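You operate a simulated robot arm through the tools that you are given. There is no shell and no other tool.

Carry out the task below with a simulated robot arm. There is one attempt and no reset: what you move stays moved.

Task
Put things in order on the top of the end table. At the end: the black sensor stands where the clear cup stood; the yellow dipstick stands where the blue brush stood; the blue brush from the top of the end table stands on top of the white paper liner; the purple lock pin from the top of the end table stands where the yellow dipstick stood; the clear cup stands where the purple lock pin stood; whatever was shut is shut again. Leave all else as you found it, and nothing knocked over.

Only the result counts: the job must be done as asked and must still hold three seconds after the hand-in. Knocking over, shifting, dropping, spilling or breaking anything else fails it.

Robot
A 6-joint arm with a two-finger parallel gripper, fixed in place. Base frame: the origin is at the foot of the arm, x ahead of it, y to its left, z up; the work surface is at about z = 0. Units: cm, degrees, N and s.
With the tool pointing down near the work surface it reaches from about 16 to 42 cm from the base axis. Its first joint turns from -66.0 to 66.0 degrees. Payload 1.57 kg.
The TCP is the grasp point between the finger pads, 3 cm short of the fingertips. In the tool frame z runs along the fingers and y along their closing line. Largest opening 8 cm; finger width 1.7, thickness 1.2; the body of the gripper, 4 by 8.2 cm, starts 8 cm behind the TCP.
Orientation is told as [roll, pitch, yaw] about the base's x, y, z axes, in that order, counted from this pose: with the fingers straight down and closing along the base's y, the tool's x points along the base's -x, its y along +y and its z along -z.

Tools
- The arm moves only by the tool move_arm. Its arguments are lists of equal length, an entry for each row: "dr": the turn, a rotation vector about the tool's x, y, z in units of 90 degrees (1.0 is 90 degrees), a list of three; "xyz": the shift along the tool's x, y, z in units of 200 mm (1.0 is 200 mm), a list of three; "fingers": the opening, from 0 (shut) to 1 (fully open). In form: {"dr": [[wx, wy, wz], ...], "xyz": [[dx, dy, dz], ...], "fingers": [fingers, ...]}. A call has 1 to 20 rows; each row is the pose to reach, as a shift and turn from the pose commanded when the call began, along the tool's axes at that moment. A call with a number of a shift or a turn outside -1 to 1 is refused whole. A row lasts 0.2 s, in which the tool goes at most 5 cm and 8.6 degrees; a call with a longer step from one row to the next is refused whole, and so is a gripper value outside its range. Where a pose cannot be reached the arm comes as near as it can. A force on the tool above 40 N (or 10 N above the force at the start of the call, whichever is more), or a blocked arm, ends the call early, and 0.2 s more pass. Each finger travels about 15.3 cm/s and halts on what it meets, pressing with about 43 N; the grip force reading is that of the motor and also rises with nothing between the fingers. The clock runs only during rows and for 0.2 s after the last one: add rows that repeat a pose to give the fingers time. It gives the time, the measured TCP pose, the force on the tool (base axes), the opening and the grip force at its end, in the units of the frame above (readings bear some noise), with the torque about the TCP (base axes, N m) and any sound that the robot's microphone picked up.
- Cameras (640 x 400 px; columns grow to the right, rows downward): "scene" is fixed at [3.93, -33.27, 41.07]; the picture's right is [0.87, -0.50, 0.00], its down [-0.32, -0.55, -0.77] and it looks along [0.38, 0.67, -0.64] (base axes); focal length 234 px, centre (320, 200). "wrist" rides on the gripper at [7.2, -0.7, -12.2] in the tool frame; the picture's right is [0.09, 1.00, 0.00], its down [-0.84, 0.08, -0.54] and it looks along [-0.54, 0.05, 0.84] (tool axes); focal length 238 px, centre (320, 200). There is no depth. A picture from a camera that has moved, and an enlarged one, comes with that camera's place and axes in the base frame and with its lens. The place of the scene camera against the robot may be out by one fixed shift of up to 1.2 cm in any direction.
- capture(camera): a new picture of that camera. It takes no simulated time.
- inspect(camera, box): a new picture of the part [left, top, right, bottom] of that camera's present view, enlarged. It takes no simulated time.
- job_done(): hands the job in; it is judged then, once.

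Places have to be worked out from the pictures, the camera data and where the tool is seen. Open the gripper and draw the arm clear of the work before you hand the job in, unless the task says otherwise.

The tools are called after "Call:" as name(argument=value, ...) on one line, values as JSON. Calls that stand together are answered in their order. move_arm: Moves the arm, as the interface text tells. Its arguments: {"type":"object","properties":{"dr":{"type":"array"},"xyz":{"type":"array"},"fingers":{"type":"array"}},"required":["dr","xyz","fingers"]} The other tools are called the same way: capture (camera) takes a picture; inspect (camera, box) takes an enlarged picture of a part of a camera's view; job_done () hands the job in.

At the start:

```text
time_s: 0.0
tool_pos: [25.5, -2.68, 20.34]
ee_rot: [-0.1, 0.0, 0.0]
force: [0.0, -0.4, -0.3]
wrist_torque: [-0.03, 0.01, 0.0]
opening: 8.01
gripper_force: 0.0
```

scene: 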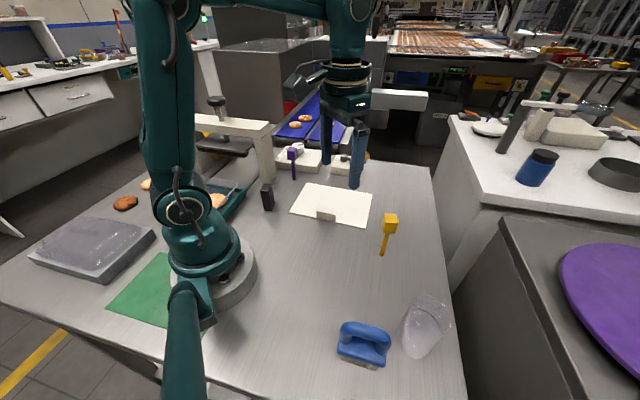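
wrist: 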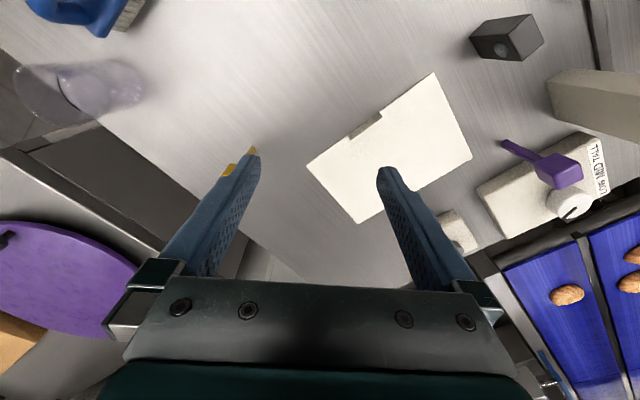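

I start by looking closely at the scene with enlarged pictures of the table and its objects.

Call:
inspect(camera="scene", box=[200, 120, 440, 270])

Call:
inspect(camera="scene", box=[300, 250, 480, 390])

Call:
inspect(camera="wrist", box=[400, 0, 640, 200])

Call:
inspect(camera="wrist", box=[0, 0, 320, 200])

Call:
inspect(camera="scene", box=[0, 150, 240, 330])

```text
2.67 times, centred on (320, 195) of scene
camera zoom: at [3.93, -33.27, 41.07], right [0.87, -0.5, 0.0], down [-0.32, -0.55, -0.77], along [0.38, 0.67, -0.64], focal length 624 px, centre (320, 213)
```

zoom: 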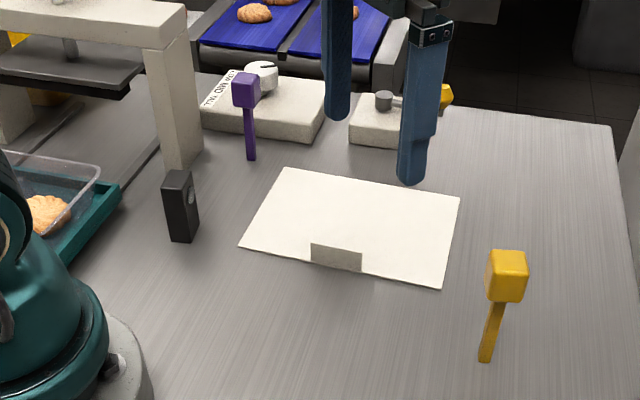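

```text
2.86 times, centred on (390, 320) of scene
camera zoom: at [3.93, -33.27, 41.07], right [0.87, -0.5, 0.0], down [-0.32, -0.55, -0.77], along [0.38, 0.67, -0.64], focal length 669 px, centre (120, -143)
```

zoom: 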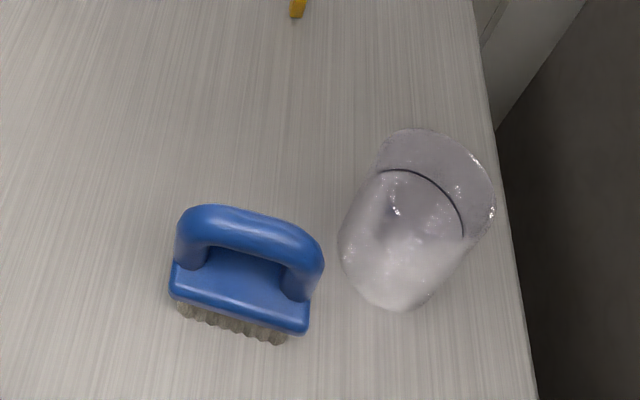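

```text
2.00 times, centred on (520, 100) of wrist
camera zoom: at [18.3, -3.46, 32.56], right [-0.09, 1.0, 0.0], down [0.84, 0.08, 0.54], along [0.54, 0.05, -0.84], focal length 477 px, centre (-80, 400)
```

zoom: 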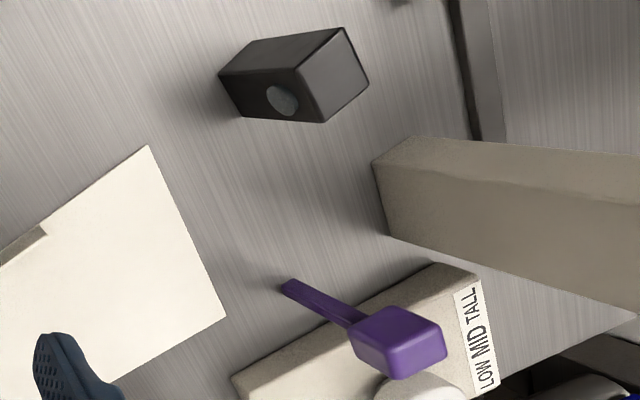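

```text
2.00 times, centred on (160, 100) of wrist
camera zoom: at [18.3, -3.46, 32.56], right [-0.09, 1.0, 0.0], down [0.84, 0.08, 0.54], along [0.54, 0.05, -0.84], focal length 477 px, centre (640, 400)
```

zoom: 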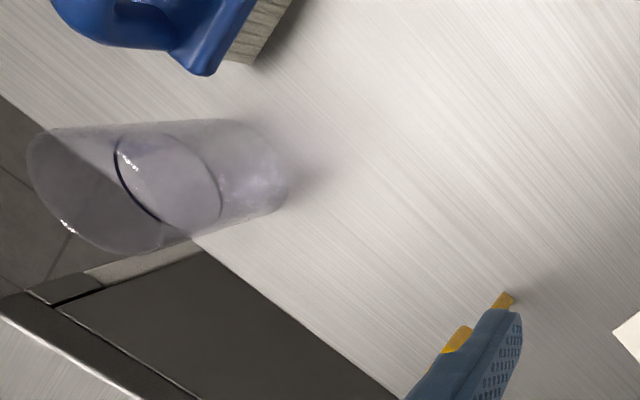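

```text
2.22 times, centred on (120, 240) of scene
camera zoom: at [3.93, -33.27, 41.07], right [0.87, -0.5, 0.0], down [-0.32, -0.55, -0.77], along [0.38, 0.67, -0.64], focal length 520 px, centre (764, 111)
```

zoom: 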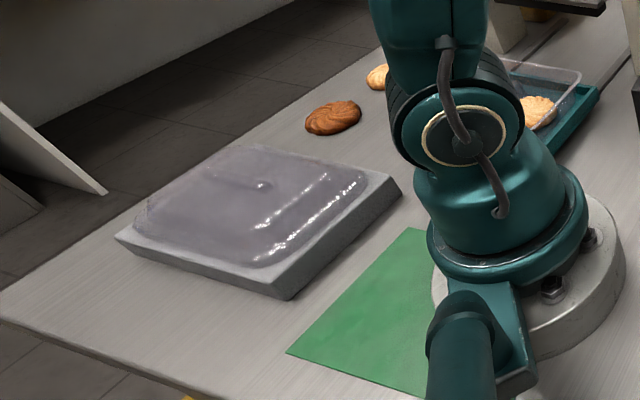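

The table objects and rough places are: brush near (15,-25), cup near (23,-27), dipstick near (31,-11), pin near (27,23), sensor near (16,15), and the liner centred near (31,8). I move the wrist camera over the brush and cup to measure them.

Call:
move_arm(dr=[[0, 0, 0], [0, 0, 0], [0, 0, 0], [0, 0, 0], [0, 0, 0]], xyz=[[0.065, -0.173, -0.017], [0.13, -0.346, -0.034], [0.195, -0.519, -0.051], [0.26, -0.692, -0.068], [0.325, -0.865, -0.085]], fingers=[1, 1, 1, 1, 1])

Call:
capture(camera="wrist")

Call:
capture(camera="scene")

```text
time_s: 1.2
tool_pos: [19.05, -20.05, 21.91]
ee_rot: [0.0, 0.0, 0.1]
force: [-0.5, 0.4, 0.3]
wrist_torque: [0.01, 0.0, 0.03]
opening: 8.03
gripper_force: 0.1
```

```text
taken
camera wrist: at [11.86, -20.78, 34.15], right [-0.09, 1.0, 0.0], down [0.84, 0.08, 0.54], along [0.54, 0.05, -0.84], focal length 238 px, centre (320, 200)
```

wrist: 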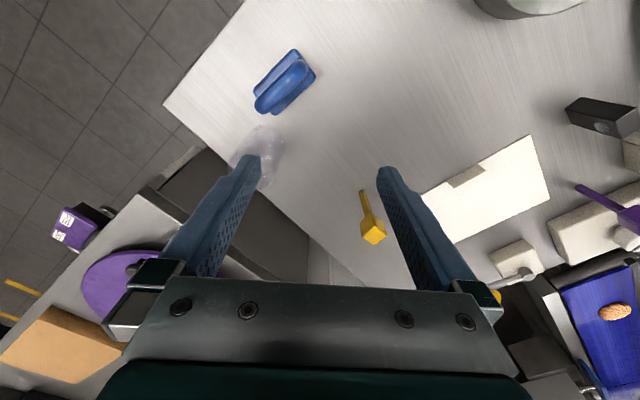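

```text
taken
```

scene: 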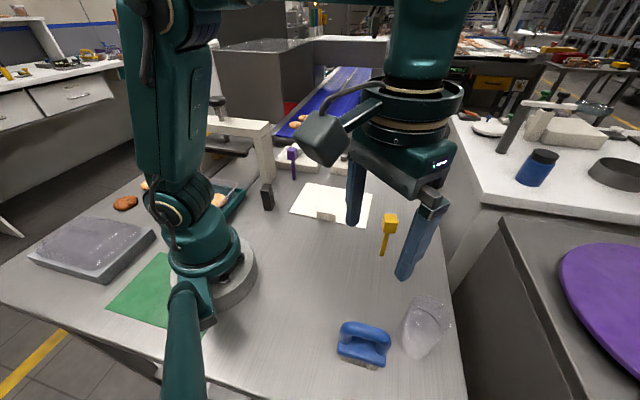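

The brush, cup and dipstick are now all in the wrist view. I enlarge them.

Call:
inspect(camera="wrist", box=[200, 20, 360, 120])

Call:
inspect(camera="wrist", box=[200, 110, 360, 210])

Call:
inspect(camera="wrist", box=[330, 160, 490, 260])

Call:
inspect(camera="wrist", box=[480, 70, 640, 270])

```text
4.00 times, centred on (280, 70) of wrist
camera zoom: at [11.86, -20.78, 34.15], right [-0.09, 1.0, 0.0], down [0.84, 0.08, 0.54], along [0.54, 0.05, -0.84], focal length 953 px, centre (480, 720)
```

zoom: 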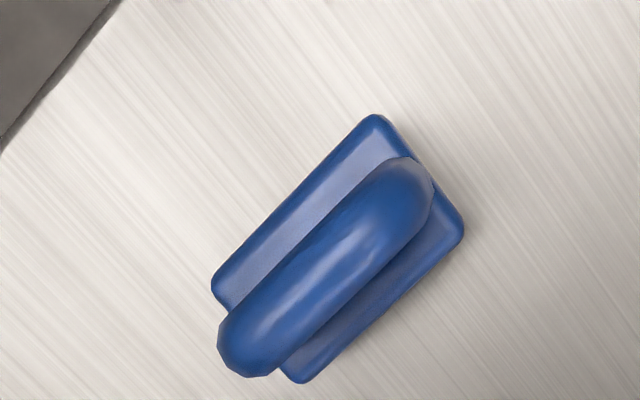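

```text
4.00 times, centred on (280, 160) of wrist
camera zoom: at [11.86, -20.78, 34.15], right [-0.09, 1.0, 0.0], down [0.84, 0.08, 0.54], along [0.54, 0.05, -0.84], focal length 953 px, centre (480, 360)
```

zoom: 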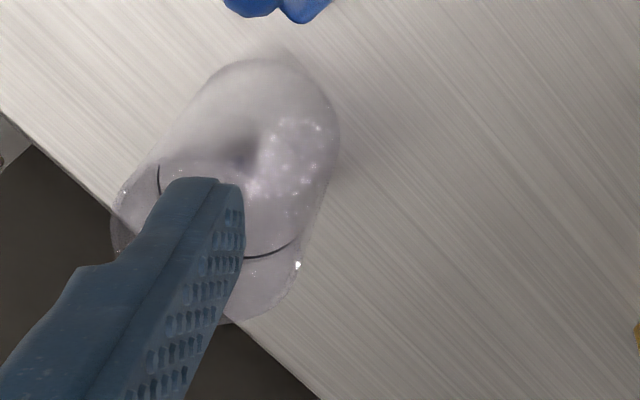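

```text
4.00 times, centred on (410, 210) of wrist
camera zoom: at [11.86, -20.78, 34.15], right [-0.09, 1.0, 0.0], down [0.84, 0.08, 0.54], along [0.54, 0.05, -0.84], focal length 953 px, centre (-40, 160)
```

zoom: 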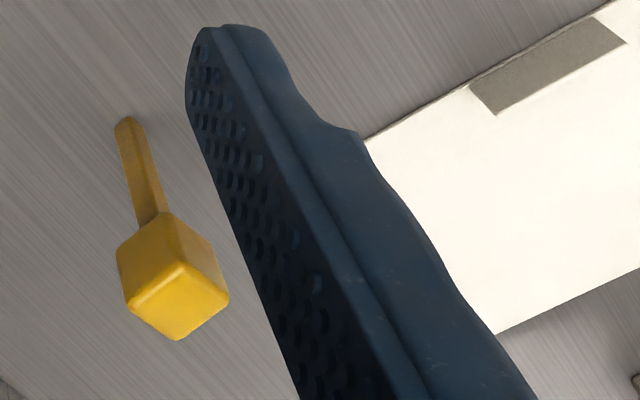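

```text
2.00 times, centred on (560, 170) of wrist
camera zoom: at [11.86, -20.78, 34.15], right [-0.09, 1.0, 0.0], down [0.84, 0.08, 0.54], along [0.54, 0.05, -0.84], focal length 477 px, centre (-160, 260)
```

zoom: 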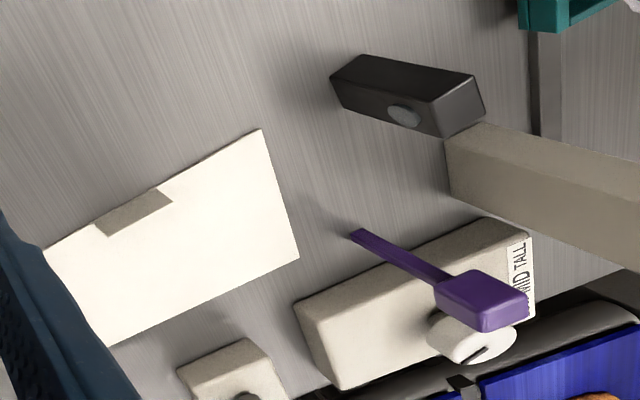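

The brush sits about (16,-24.8), its long axis along roughly (0.71,-0.70). I turn the tool to match and move above it at z≈16 for a closer second view.

Call:
move_arm(dr=[[0, 0, 0.083], [0, 0, 0.166], [0, 0, 0.249], [0, 0, 0.332], [0, 0, 0.415], [0, 0, 0.4933], [0, 0, 0.4933]], xyz=[[0.025, -0.039, 0.049], [0.05, -0.078, 0.098], [0.076, -0.117, 0.147], [0.102, -0.156, 0.196], [0.127, -0.195, 0.245], [0.1525, -0.235, 0.295], [0.1525, -0.235, 0.295]], fingers=[1, 1, 1, 1, 1, 1, 1])

Call:
capture(camera="wrist")

Call:
capture(camera="scene")

```text
time_s: 2.8
tool_pos: [16.06, -24.72, 16.05]
ee_rot: [0.1, -0.1, -44.5]
force: [0.4, 0.3, 0.5]
wrist_torque: [-0.01, 0.01, 0.02]
opening: 7.97
gripper_force: 0.0
```

```text
taken
camera wrist: at [10.37, -20.21, 28.3], right [0.63, 0.78, 0.0], down [0.65, -0.53, 0.54], along [0.42, -0.34, -0.84], focal length 238 px, centre (320, 200)
```

wrist: 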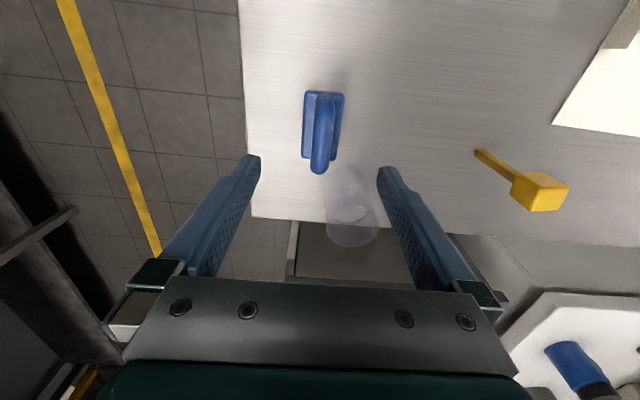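

```text
taken
```

scene: 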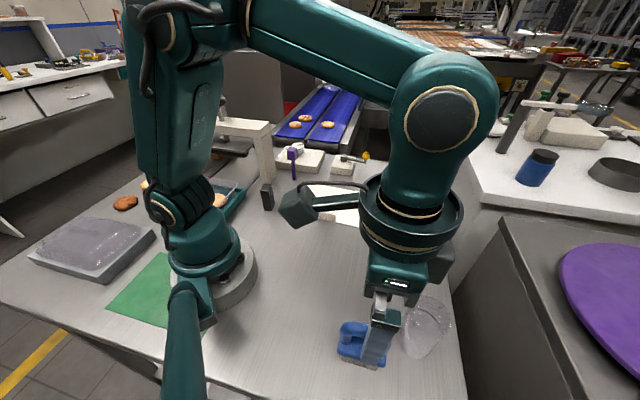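

Now I have a second viewpoint on the brush and cup; I enlarge both.

Call:
inspect(camera="wrist", box=[264, 70, 392, 190])

Call:
inspect(camera="wrist", box=[290, 150, 418, 260])

Call:
inspect(camera="scene", box=[320, 280, 470, 380])

Call:
inspect(camera="wrist", box=[460, 130, 588, 230])

```text
3.33 times, centred on (328, 130) of wrist
camera zoom: at [10.37, -20.21, 28.3], right [0.63, 0.78, 0.0], down [0.65, -0.53, 0.54], along [0.42, -0.34, -0.84], focal length 794 px, centre (293, 433)
```

zoom: 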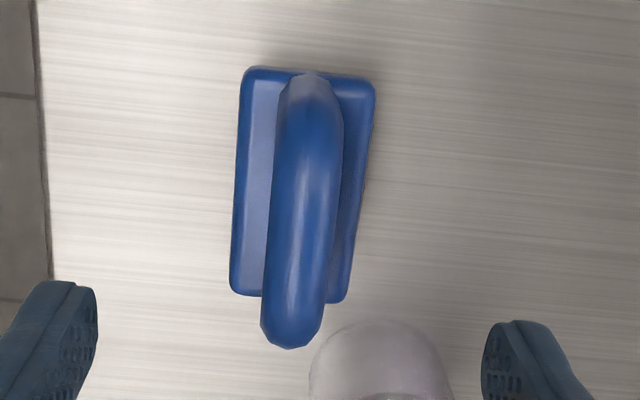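

```text
3.64 times, centred on (354, 205) of wrist
camera zoom: at [10.37, -20.21, 28.3], right [0.63, 0.78, 0.0], down [0.65, -0.53, 0.54], along [0.42, -0.34, -0.84], focal length 867 px, centre (196, 182)
```

zoom: 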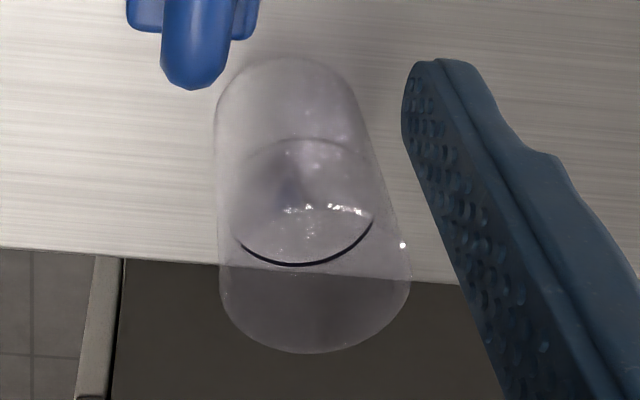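

```text
4.00 times, centred on (395, 330) of scene
camera zoom: at [3.93, -33.27, 41.07], right [0.87, -0.5, 0.0], down [-0.32, -0.55, -0.77], along [0.38, 0.67, -0.64], focal length 937 px, centre (20, -320)
```

zoom: 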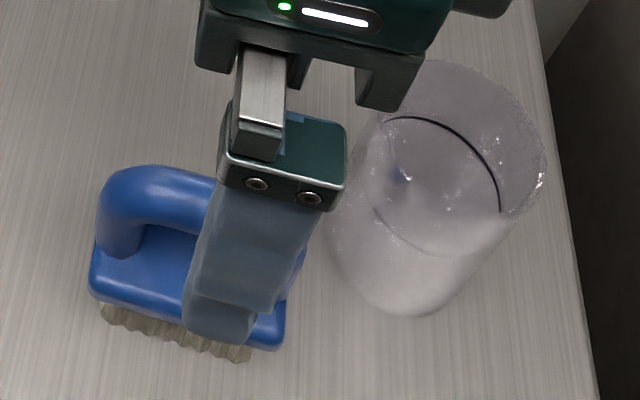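

```text
4.00 times, centred on (524, 180) of wrist
camera zoom: at [10.37, -20.21, 28.3], right [0.63, 0.78, 0.0], down [0.65, -0.53, 0.54], along [0.42, -0.34, -0.84], focal length 953 px, centre (-496, 280)
```

zoom: 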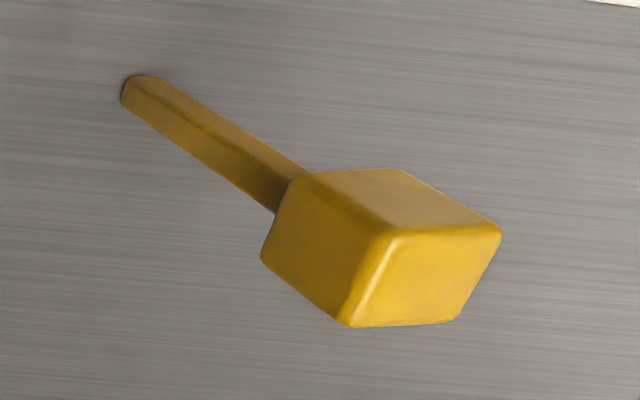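

The brush's plate centre comes out at about (16.1,-24.7) with its axis at -44.6°, which matches the tool. The cup holds liquid, about 5.2 cm across and 9.3 cm tall, centred near (24.3,-27.3). I go straight down over the brush handle and check before gripping.

Call:
move_arm(dr=[[0, 0, 0], [0, 0, 0], [0, 0, 0], [0, 0, 0], [0, 0, 0], [0, 0, 0]], xyz=[[0, 0, 0.1], [0, 0, 0.2], [0, 0, 0.3], [0, 0, 0.4], [0, 0, 0.46], [0, 0, 0.49]], fingers=[1, 1, 1, 1, 1, 1])

Call:
capture(camera="wrist")

Call:
inspect(camera="scene", box=[310, 270, 470, 390])

```text
time_s: 4.2
tool_pos: [16.08, -24.79, 6.39]
ee_rot: [0.2, 0.0, -44.3]
force: [-0.7, -1.1, 0.4]
wrist_torque: [0.01, -0.02, 0.01]
opening: 7.99
gripper_force: 0.2
```

```text
taken
camera wrist: at [10.35, -20.27, 18.51], right [0.63, 0.78, 0.0], down [0.65, -0.53, 0.54], along [0.42, -0.34, -0.84], focal length 238 px, centre (320, 200)
```

wrist: 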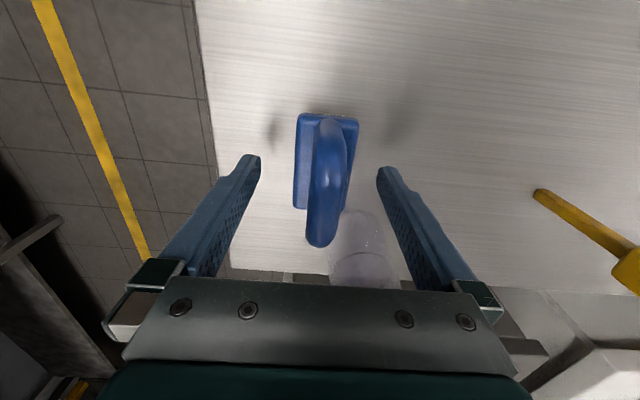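

```text
3.33 times, centred on (390, 330) of scene
camera zoom: at [3.93, -33.27, 41.07], right [0.87, -0.5, 0.0], down [-0.32, -0.55, -0.77], along [0.38, 0.67, -0.64], focal length 781 px, centre (87, -233)
```

zoom: 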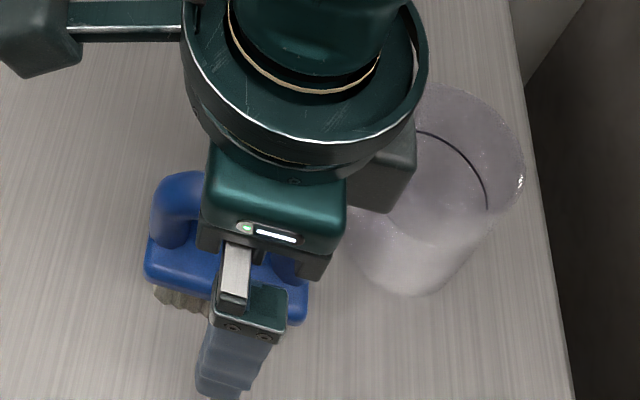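

Triangulating from the three views puts the brush's plate top near z=3.4 and the handle top near z=7.5, so the tips are level with the plate. I raise 0.7 cm so they clear it, then close on the handle.

Call:
move_arm(dr=[[0, 0, 0], [0, 0, 0], [0, 0, 0], [0, 0, 0], [0, 0, 0], [0, 0, 0]], xyz=[[0, 0, -0.035], [0, 0, -0.035], [0, 0, -0.035], [0, 0, -0.035], [0, 0, -0.035], [0, 0, -0.035]], fingers=[1, 0.6, 0.3, 0, 0, 0])

Call:
capture(camera="wrist")

Call:
inspect(camera="scene", box=[310, 270, 470, 390])

```text
time_s: 5.6
tool_pos: [15.88, -24.71, 7.03]
ee_rot: [0.1, 0.0, -44.2]
force: [-0.3, 1.1, 0.4]
wrist_torque: [0.02, -0.01, -0.01]
opening: 1.71
gripper_force: 32.4
```

```text
taken
camera wrist: at [10.34, -20.27, 19.22], right [0.63, 0.78, 0.0], down [0.65, -0.53, 0.54], along [0.42, -0.34, -0.84], focal length 238 px, centre (320, 200)
```

wrist: 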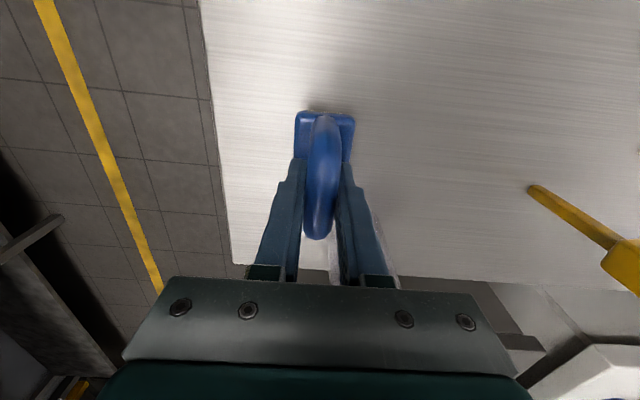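

```text
3.33 times, centred on (390, 330) of scene
camera zoom: at [3.93, -33.27, 41.07], right [0.87, -0.5, 0.0], down [-0.32, -0.55, -0.77], along [0.38, 0.67, -0.64], focal length 781 px, centre (87, -233)
```

zoom: 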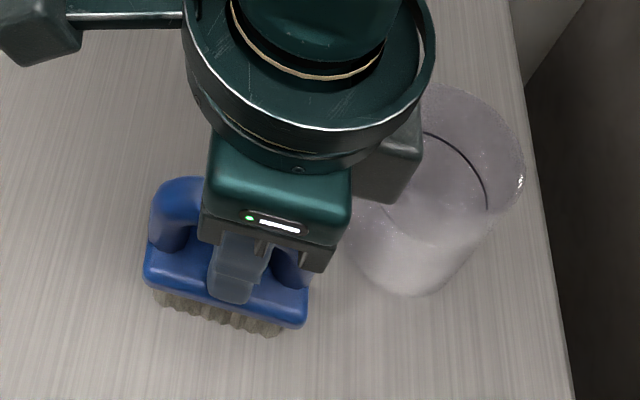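

The handle is held at 1.7 cm opening. I lift the brush straight up 12 cm and carry it halfway to the liner, keeping the yaw, which also lines up with the liner's long side.

Call:
move_arm(dr=[[0, 0, 0], [0, 0, 0], [0, 0, 0], [0, 0, 0], [0, 0, 0], [0, 0, 0], [0, 0, 0], [0, 0, 0], [0, 0, 0], [0, 0, 0], [0, 0, 0], [0, 0, 0], [0, 0, 0], [0, 0, 0]], xyz=[[0, 0, -0.02], [0, 0, -0.08], [0, 0, -0.18], [0, 0, -0.28], [0, 0, -0.38], [0, 0, -0.48], [0, 0, -0.56], [0, 0, -0.6], [0.03, 0.087, -0.6], [0.09, 0.262, -0.6], [0.15, 0.437, -0.6], [0.21, 0.612, -0.6], [0.265, 0.772, -0.6], [0.295, 0.859, -0.6]], fingers=[0, 0, 0, 0, 0, 0, 0, 0, 0, 0, 0, 0, 0, 0])

Call:
capture(camera="scene")

Call:
capture(camera="wrist")

```text
time_s: 8.6
tool_pos: [23.82, -8.27, 19.12]
ee_rot: [0.1, 0.0, -44.4]
force: [0.5, 0.1, -1.9]
wrist_torque: [0.03, -0.01, -0.04]
opening: 1.7
gripper_force: 31.7
```

```text
taken
```

scene: 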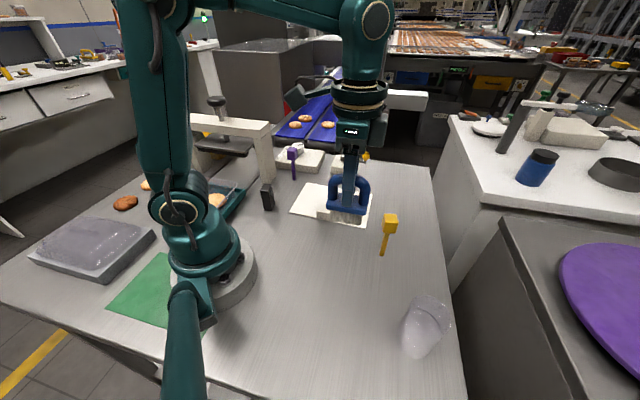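

```text
taken
camera wrist: at [18.15, -3.75, 31.28], right [0.63, 0.78, 0.0], down [0.65, -0.53, 0.54], along [0.42, -0.34, -0.84], focal length 238 px, centre (320, 200)
```

wrist: 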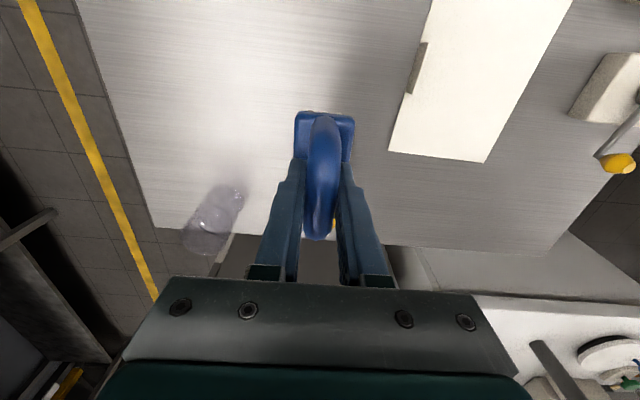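

The brush is held level and the other objects are undisturbed; the liner's near corners agree with the centre at (31.5,8.1). I finish the carry and come down to about 1.5 cm above the liner.

Call:
move_arm(dr=[[0, 0, 0], [0, 0, 0], [0, 0, 0], [0, 0, 0], [0, 0, 0], [0, 0, 0], [0, 0, 0], [0, 0, 0], [0, 0, 0], [0, 0, 0], [0, 0, 0], [0, 0, 0], [0, 0, 0]], xyz=[[0.03, 0.087, 0], [0.09, 0.262, 0], [0.15, 0.437, 0], [0.21, 0.612, 0], [0.265, 0.772, 0], [0.2955, 0.858, 0], [0.2955, 0.858, 0.05], [0.2955, 0.858, 0.15], [0.2955, 0.858, 0.25], [0.2955, 0.858, 0.35], [0.2955, 0.858, 0.45], [0.2955, 0.858, 0.51], [0.2955, 0.858, 0.525]], fingers=[0, 0, 0, 0, 0, 0, 0, 0, 0, 0, 0, 0, 0])

Call:
capture(camera="scene")

Call:
capture(camera="wrist")

Call:
inspect(camera="scene", box=[270, 150, 400, 240])

```text
time_s: 11.4
tool_pos: [31.57, 8.12, 8.58]
ee_rot: [0.1, 0.0, -44.3]
force: [0.8, -0.5, -0.7]
wrist_torque: [0.01, -0.01, -0.01]
opening: 1.69
gripper_force: 32.0
```

```text
taken
```

scene: 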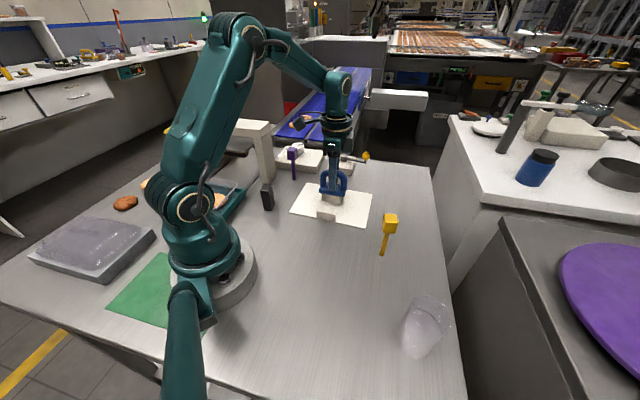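

```text
taken
camera wrist: at [25.95, 12.55, 20.75], right [0.63, 0.78, 0.0], down [0.65, -0.53, 0.54], along [0.42, -0.34, -0.84], focal length 238 px, centre (320, 200)
```

wrist: 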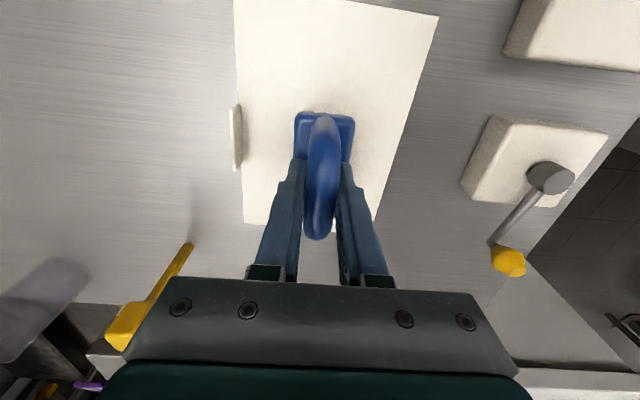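

```text
4.44 times, centred on (335, 195) of scene
camera zoom: at [3.93, -33.27, 41.07], right [0.87, -0.5, 0.0], down [-0.32, -0.55, -0.77], along [0.38, 0.67, -0.64], focal length 1041 px, centre (253, 222)
```

zoom: 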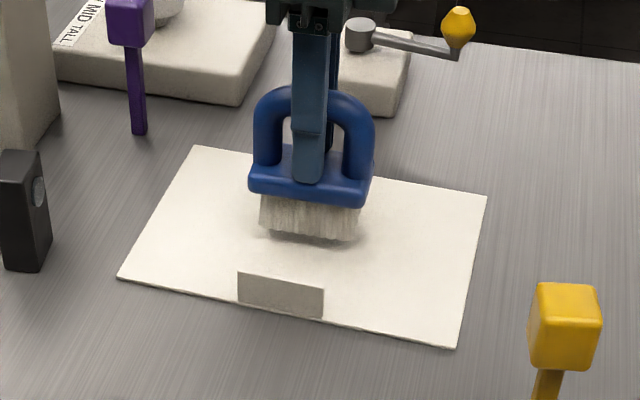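

The brush hangs upright over the middle of the liner, and the liner's small standing tab is clear of it. I lower slowly towards contact.

Call:
move_arm(dr=[[0, 0, 0], [0, 0, 0], [0, 0, 0], [0, 0, 0]], xyz=[[0, 0, 0.03], [0, 0, 0.055], [0, 0, 0.068], [0, 0, 0.068]], fingers=[0, 0, 0, 0])

Call:
inspect(camera="scene", box=[290, 150, 390, 230])

```text
time_s: 12.4
tool_pos: [31.63, 8.16, 7.21]
ee_rot: [0.3, -0.1, -44.2]
force: [-0.5, 0.7, 8.0]
wrist_torque: [-0.03, 0.09, 0.0]
opening: 1.72
gripper_force: 32.6
```

```text
5.00 times, centred on (340, 190) of scene
camera zoom: at [3.93, -33.27, 41.07], right [0.87, -0.5, 0.0], down [-0.32, -0.55, -0.77], along [0.38, 0.67, -0.64], focal length 1171 px, centre (220, 250)
```

zoom: 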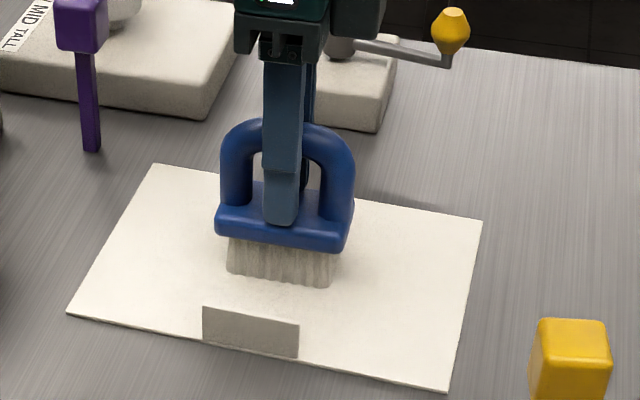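

There is 8 N of upward force, so the brush is resting on the liner. I open the fingers and rise straight up.

Call:
move_arm(dr=[[0, 0, 0], [0, 0, 0], [0, 0, 0], [0, 0, 0], [0, 0, 0], [0, 0, 0], [0, 0, 0], [0, 0, 0], [0, 0, 0], [0, 0, 0], [0, 0, 0], [0, 0, 0]], xyz=[[0, 0, -0.003], [0, 0, -0.003], [0, 0, -0.003], [0, 0, -0.003], [0, 0, -0.03], [0, 0, -0.08], [0, 0, -0.18], [0, 0, -0.28], [0, 0, -0.38], [0, 0, -0.48], [0, 0, -0.56], [0, 0, -0.6]], fingers=[0.25, 0.4, 0.6, 0.6, 0.6, 0.6, 0.6, 0.6, 0.6, 0.8, 1, 1])

Call:
capture(camera="scene")

Call:
capture(camera="wrist")

```text
time_s: 15.0
tool_pos: [31.48, 8.03, 19.15]
ee_rot: [0.0, 0.0, -44.3]
force: [-0.3, -0.3, 0.3]
wrist_torque: [-0.01, 0.01, -0.02]
opening: 8.0
gripper_force: 0.1
```

```text
taken
```

scene: 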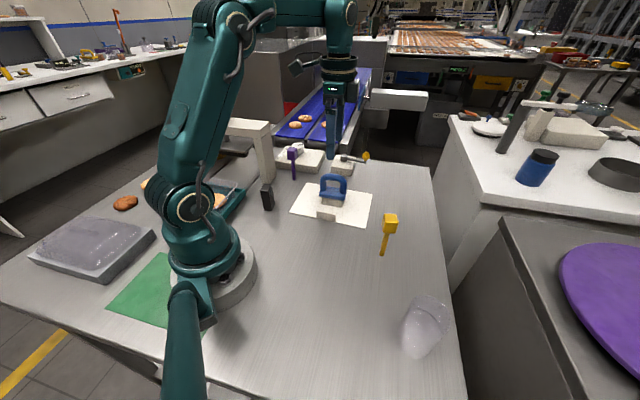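

```text
taken
camera wrist: at [25.91, 12.59, 31.45], right [0.63, 0.78, 0.0], down [0.65, -0.53, 0.54], along [0.42, -0.34, -0.84], focal length 238 px, centre (320, 200)
```

wrist: 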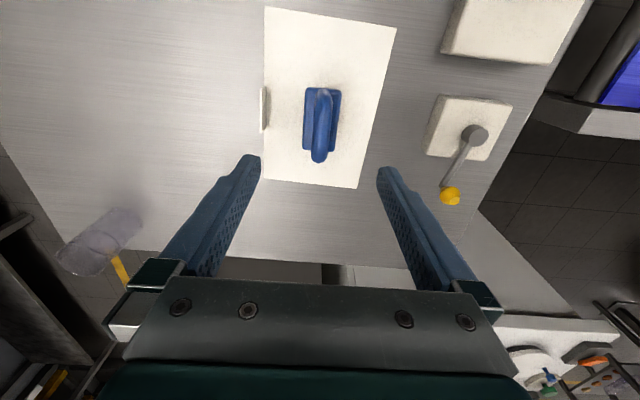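

The brush stands on the liner. Next is the dipstick: by my triangulation its foot is near (31.4,-11.9), it is about 11 cm tall with a 2.4 cm head turned about 55°. I move over it for a closer look.

Call:
move_arm(dr=[[0, 0, -0.013], [0, 0, -0.03], [0, 0, -0.045], [0, 0, -0.06], [0, 0, -0.08], [0, 0, -0.095], [0, 0, -0.1044], [0, 0, -0.1044]], xyz=[[-0.07, -0.072, 0], [-0.19, -0.196, 0], [-0.31, -0.32, 0], [-0.43, -0.444, 0], [-0.55, -0.567, 0.02], [-0.65, -0.67, 0.04], [-0.696, -0.718, 0.055], [-0.696, -0.718, 0.055]], fingers=[1, 1, 1, 1, 1, 1, 1, 1])

Call:
capture(camera="wrist")

Call:
inspect(camera="wrist", box=[260, 80, 420, 180])

Call:
inspect(camera="scene", box=[330, 180, 450, 270])

```text
time_s: 16.8
tool_pos: [31.47, -11.95, 18.09]
ee_rot: [0.1, 0.0, -34.9]
force: [-0.6, -0.1, -0.3]
wrist_torque: [0.0, -0.01, -0.02]
opening: 8.01
gripper_force: 0.0
```

```text
taken
camera wrist: at [25.16, -8.49, 30.29], right [0.49, 0.87, 0.0], down [0.73, -0.42, 0.54], along [0.47, -0.27, -0.84], focal length 238 px, centre (320, 200)
```

wrist: 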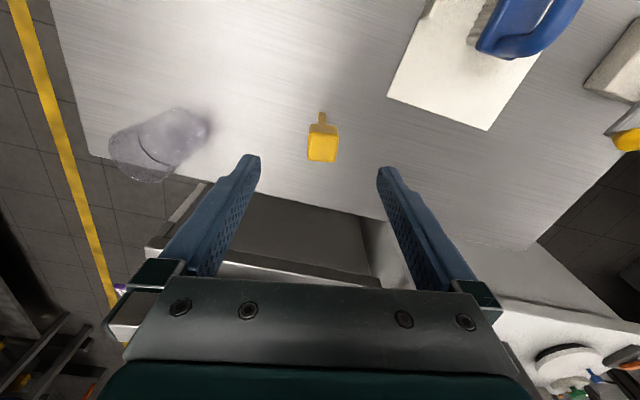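

```text
4.00 times, centred on (340, 130) of wrist
camera zoom: at [25.16, -8.49, 30.29], right [0.49, 0.87, 0.0], down [0.73, -0.42, 0.54], along [0.47, -0.27, -0.84], focal length 953 px, centre (240, 480)
```

zoom: 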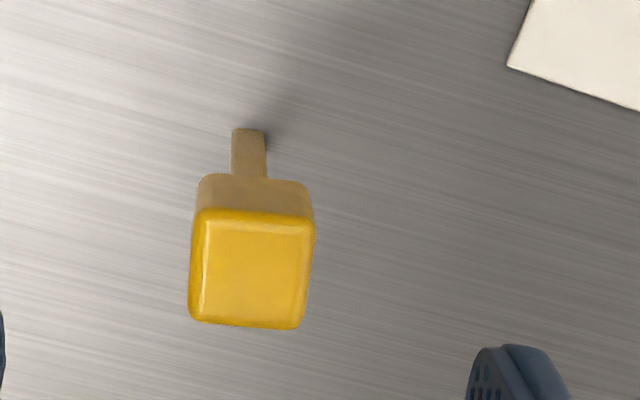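

```text
4.44 times, centred on (390, 225) of scene
camera zoom: at [3.93, -33.27, 41.07], right [0.87, -0.5, 0.0], down [-0.32, -0.55, -0.77], along [0.38, 0.67, -0.64], focal length 1041 px, centre (9, 89)
```

zoom: 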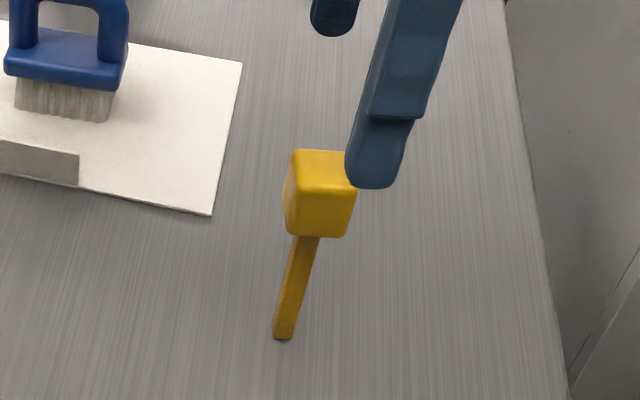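

The head's centre is about (31.6,-11.9), top near z=10.8, faces aligned with the present yaw within a degree or two. I descend around the head with the fingers part open and check the gaps.

Call:
move_arm(dr=[[0, 0, 0], [0, 0, 0], [0, 0, 0], [0, 0, 0], [0, 0, 0], [0, 0, 0], [0, 0, 0]], xyz=[[-0.006, 0.004, 0.08], [-0.006, 0.004, 0.16], [-0.006, 0.004, 0.24], [-0.006, 0.004, 0.32], [-0.006, 0.004, 0.39], [-0.006, 0.004, 0.439], [-0.006, 0.004, 0.439]], fingers=[1, 0.9, 0.75, 0.6, 0.6, 0.6, 0.5])

Call:
capture(camera="wrist")

Call:
inspect(camera="wrist", box=[240, 110, 400, 260])

Call:
inspect(camera="scene", box=[330, 180, 450, 270])

```text
time_s: 18.4
tool_pos: [31.63, -11.92, 9.26]
ee_rot: [0.1, 0.1, -34.9]
force: [-1.0, 0.5, 0.5]
wrist_torque: [-0.04, 0.0, 0.03]
opening: 3.99
gripper_force: 0.1
```

```text
taken
camera wrist: at [25.3, -8.46, 21.46], right [0.49, 0.87, 0.0], down [0.73, -0.42, 0.54], along [0.47, -0.27, -0.84], focal length 238 px, centre (320, 200)
```

wrist: 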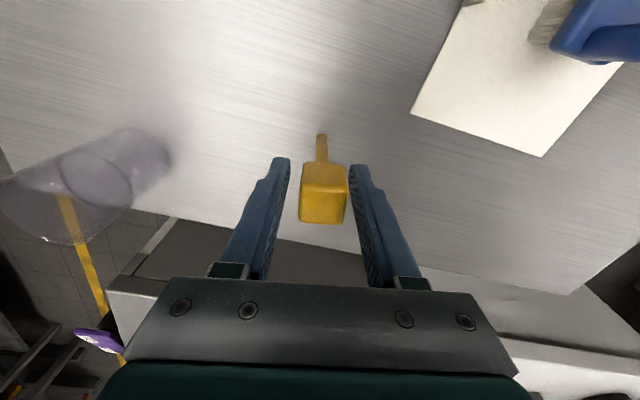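

```text
2.67 times, centred on (320, 185) of wrist
camera zoom: at [25.3, -8.46, 21.46], right [0.49, 0.87, 0.0], down [0.73, -0.42, 0.54], along [0.47, -0.27, -0.84], focal length 636 px, centre (320, 240)
```

zoom: 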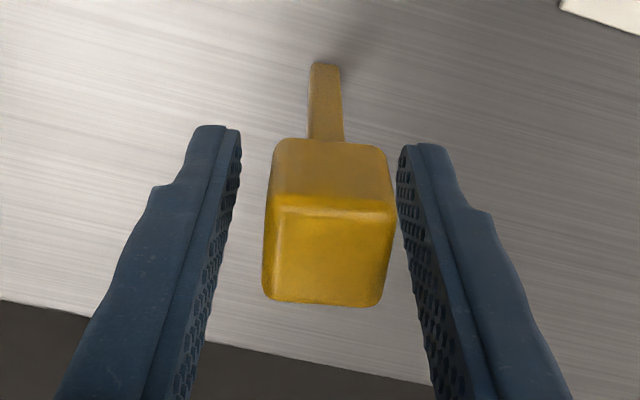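

```text
4.44 times, centred on (390, 225) of scene
camera zoom: at [3.93, -33.27, 41.07], right [0.87, -0.5, 0.0], down [-0.32, -0.55, -0.77], along [0.38, 0.67, -0.64], focal length 1041 px, centre (9, 89)
```

zoom: 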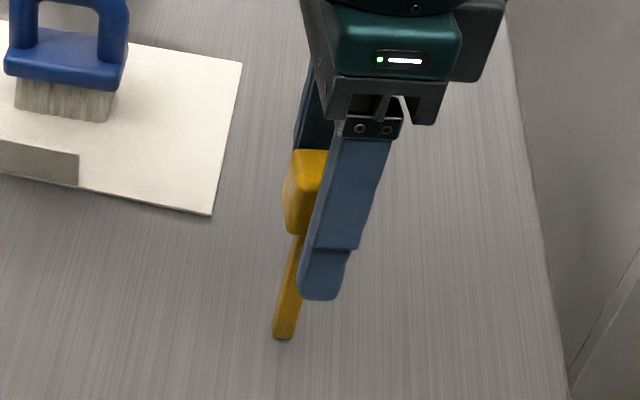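

The head is between the fingers, offset about 0.1 cm towards +tool y. I correct that and close gently in small steps.

Call:
move_arm(dr=[[0, 0, 0], [0, 0, 0], [0, 0, 0], [0, 0, 0], [0, 0, 0], [0, 0, 0], [0, 0, 0], [0, 0, 0], [0, 0, 0], [0, 0, 0]], xyz=[[0, 0.005, 0], [0, 0.005, 0], [0, 0.005, 0], [0, 0.005, 0], [0, 0.005, 0], [0, 0.005, 0], [0, 0.005, 0], [0, 0.005, 0], [0, 0.005, 0], [0, 0.005, 0]], fingers=[0.45, 0.4, 0.36, 0.33, 0.31, 0.29, 0.27, 0.2, 0.0, 0.0])

Call:
inspect(camera="wrist", box=[240, 110, 400, 260])

Call:
inspect(camera="scene", box=[330, 180, 450, 270])

```text
time_s: 20.6
tool_pos: [31.66, -11.91, 9.22]
ee_rot: [0.1, 0.0, -35.0]
force: [0.3, 0.3, -1.2]
wrist_torque: [0.01, 0.01, -0.01]
opening: 2.48
gripper_force: 36.8
```

```text
2.67 times, centred on (320, 185) of wrist
camera zoom: at [25.36, -8.35, 21.49], right [0.49, 0.87, 0.0], down [0.73, -0.42, 0.54], along [0.47, -0.27, -0.84], focal length 636 px, centre (320, 240)
```

zoom: 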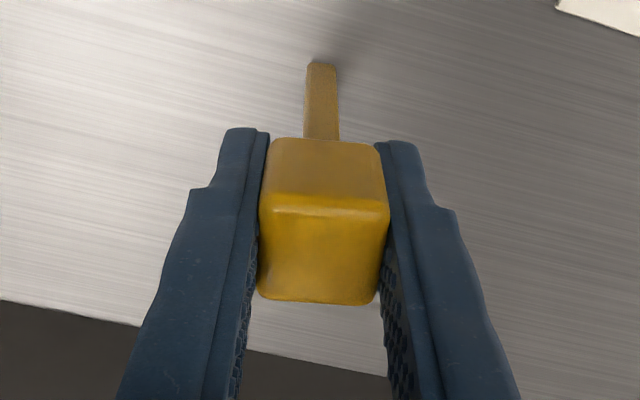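

```text
4.44 times, centred on (390, 225) of scene
camera zoom: at [3.93, -33.27, 41.07], right [0.87, -0.5, 0.0], down [-0.32, -0.55, -0.77], along [0.38, 0.67, -0.64], focal length 1041 px, centre (9, 89)
```

zoom: 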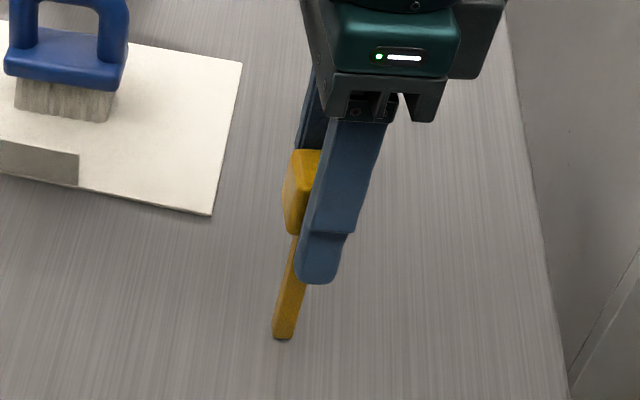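

The dipstick is held firmly at 2.48 cm with the stem still upright. I lift it 8.5 cm and carry it above the brush's old place.

Call:
move_arm(dr=[[0, 0, 0], [0, 0, 0], [0, 0, 0], [0, 0, 0], [0, 0, 0], [0, 0, 0], [0, 0, 0], [0, 0, 0], [0, 0, 0], [0, 0, 0], [0, 0, 0], [0, 0, 0], [0, 0, 0], [0, 0, 0], [0, 0, 0], [0, 0, 0], [0, 0, 0]], xyz=[[0, 0, -0.01], [0, 0, -0.05], [0, 0, -0.13], [0, 0, -0.23], [0, 0, -0.33], [0, 0, -0.4], [0, 0, -0.425], [0.0107, -0.0389, -0.425], [0.0374, -0.136, -0.425], [0.0776, -0.282, -0.425], [0.12, -0.438, -0.425], [0.163, -0.594, -0.425], [0.206, -0.75, -0.425], [0.241, -0.876, -0.425], [0.2595, -0.944, -0.425], [0.2675, -0.9735, -0.425], [0.2675, -0.9735, -0.425]], fingers=[0, 0, 0, 0, 0, 0, 0, 0, 0, 0, 0, 0, 0, 0, 0, 0, 0])

Call:
capture(camera="wrist")

Call:
capture(camera="scene")

```text
time_s: 24.2
tool_pos: [16.07, -24.74, 17.78]
ee_rot: [0.1, -0.1, -34.9]
force: [0.1, 0.9, -1.0]
wrist_torque: [0.0, 0.02, 0.01]
opening: 2.48
gripper_force: 36.3
```

```text
taken
camera wrist: at [9.8, -21.22, 29.98], right [0.49, 0.87, 0.0], down [0.73, -0.42, 0.54], along [0.47, -0.27, -0.84], focal length 238 px, centre (320, 200)
```

wrist: 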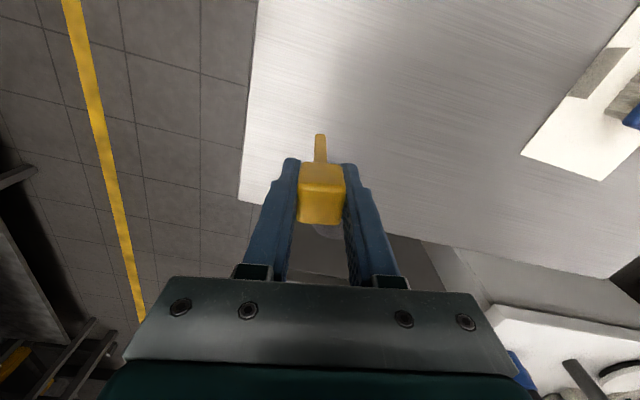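

```text
taken
```

scene: 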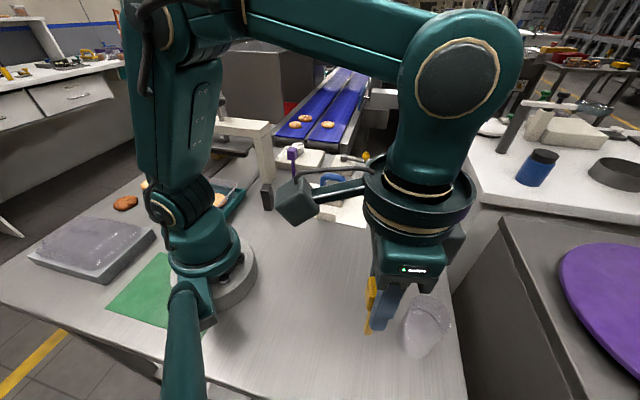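

The dipstick is above the brush's old spot. I lower it to about half a centimetre above the table, then check before final contact.

Call:
move_arm(dr=[[0, 0, 0], [0, 0, 0], [0, 0, 0], [0, 0, 0], [0, 0, 0], [0, 0, 0], [0, 0, 0]], xyz=[[0, 0, 0.03], [0, 0, 0.12], [0, 0, 0.22], [0, 0, 0.31], [0, 0, 0.37], [0, 0, 0.4], [0, 0, 0.4]], fingers=[0, 0, 0, 0, 0, 0, 0])

Call:
inspect(camera="scene", box=[310, 270, 470, 390])

Call:
capture(camera="wrist")

```text
time_s: 25.8
tool_pos: [16.11, -24.77, 9.82]
ee_rot: [0.1, 0.1, -34.9]
force: [0.7, 1.0, 0.0]
wrist_torque: [-0.01, -0.04, 0.02]
opening: 2.49
gripper_force: 36.6
```

```text
3.33 times, centred on (390, 330) of scene
camera zoom: at [3.93, -33.27, 41.07], right [0.87, -0.5, 0.0], down [-0.32, -0.55, -0.77], along [0.38, 0.67, -0.64], focal length 781 px, centre (87, -233)
```

zoom: 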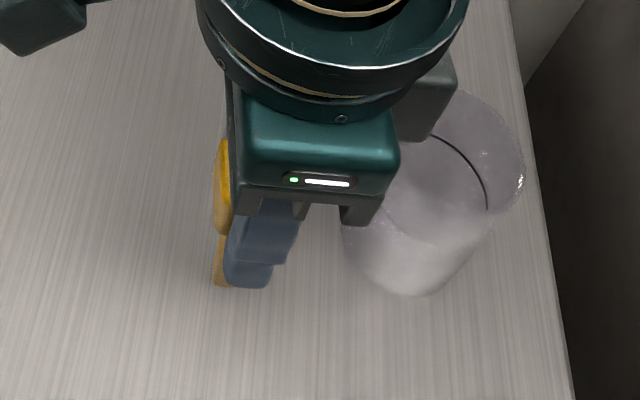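

```text
taken
camera wrist: at [9.82, -21.2, 21.97], right [0.49, 0.87, 0.0], down [0.73, -0.42, 0.54], along [0.47, -0.27, -0.84], focal length 238 px, centre (320, 200)
```

wrist: 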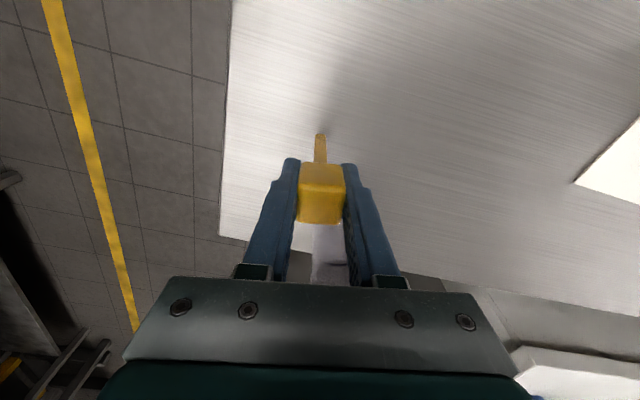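

All looks straight. I lower the last half centimetre in small steps to touch the table.

Call:
move_arm(dr=[[0, 0, 0], [0, 0, 0], [0, 0, 0], [0, 0, 0], [0, 0, 0]], xyz=[[0, 0, 0.01], [0, 0, 0.017], [0, 0, 0.022], [0, 0, 0.025], [0, 0, 0.025]], fingers=[0, 0, 0, 0, 0])

Call:
inspect(camera="scene", box=[310, 270, 470, 390])

```text
time_s: 27.0
tool_pos: [16.16, -24.66, 9.25]
ee_rot: [0.1, 0.1, -34.8]
force: [1.2, 0.0, 0.6]
wrist_torque: [-0.01, -0.01, -0.01]
opening: 2.48
gripper_force: 36.9
```

```text
3.33 times, centred on (390, 330) of scene
camera zoom: at [3.93, -33.27, 41.07], right [0.87, -0.5, 0.0], down [-0.32, -0.55, -0.77], along [0.38, 0.67, -0.64], focal length 781 px, centre (87, -233)
```

zoom: 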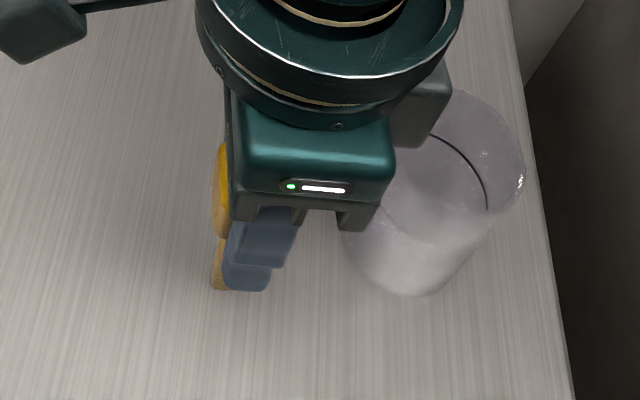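

The force is still within noise, so contact is marginal. I lower in half-millimetre steps until it rises.

Call:
move_arm(dr=[[0, 0, 0], [0, 0, 0]], xyz=[[0, 0, 0.0025], [0, 0, 0.0025]], fingers=[0, 0])

```text
time_s: 27.6
tool_pos: [16.15, -24.67, 9.42]
ee_rot: [0.1, -0.2, -34.9]
force: [-0.9, 2.0, 11.1]
wrist_torque: [0.25, 0.04, -0.01]
opening: 2.49
gripper_force: 36.9
```

Contact is reached at 11 N. I ease back 0.3 mm, then open the fingers slowly so the stem stays upright.

Call:
move_arm(dr=[[0, 0, 0], [0, 0, 0], [0, 0, 0], [0, 0, 0], [0, 0, 0], [0, 0, 0], [0, 0, 0], [0, 0, 0]], xyz=[[0, 0, -0.0015], [0, 0, -0.0015], [0, 0, -0.0015], [0, 0, -0.0015], [0, 0, -0.0015], [0, 0, -0.0015], [0, 0, -0.0015], [0, 0, -0.0015]], fingers=[0.0, 0.28, 0.31, 0.33, 0.36, 0.4, 0.46, 0.5])

Call:
inspect(camera="wrist", box=[240, 110, 400, 260])

Call:
inspect(camera="scene", box=[310, 270, 470, 390])

```text
time_s: 29.4
tool_pos: [16.15, -24.78, 9.31]
ee_rot: [0.0, -0.1, -35.0]
force: [0.7, 0.4, 0.3]
wrist_torque: [-0.02, 0.01, 0.01]
opening: 4.02
gripper_force: 0.0
```

```text
2.67 times, centred on (320, 185) of wrist
camera zoom: at [9.82, -21.2, 21.49], right [0.49, 0.87, 0.0], down [0.73, -0.42, 0.54], along [0.47, -0.27, -0.84], focal length 636 px, centre (320, 240)
```

zoom: 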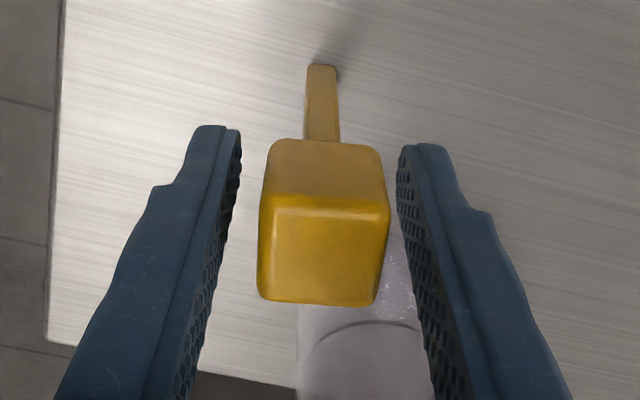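

```text
3.33 times, centred on (390, 330) of scene
camera zoom: at [3.93, -33.27, 41.07], right [0.87, -0.5, 0.0], down [-0.32, -0.55, -0.77], along [0.38, 0.67, -0.64], focal length 781 px, centre (87, -233)
```

zoom: 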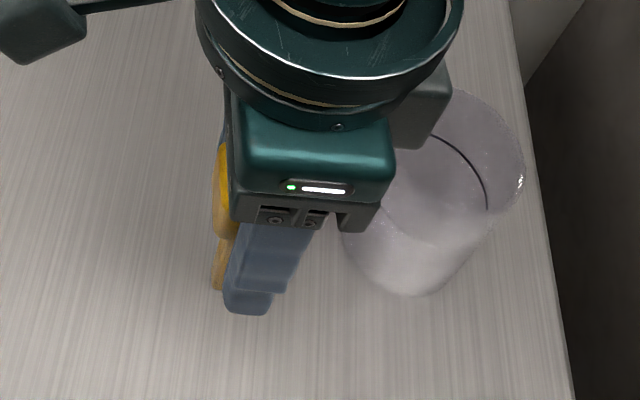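

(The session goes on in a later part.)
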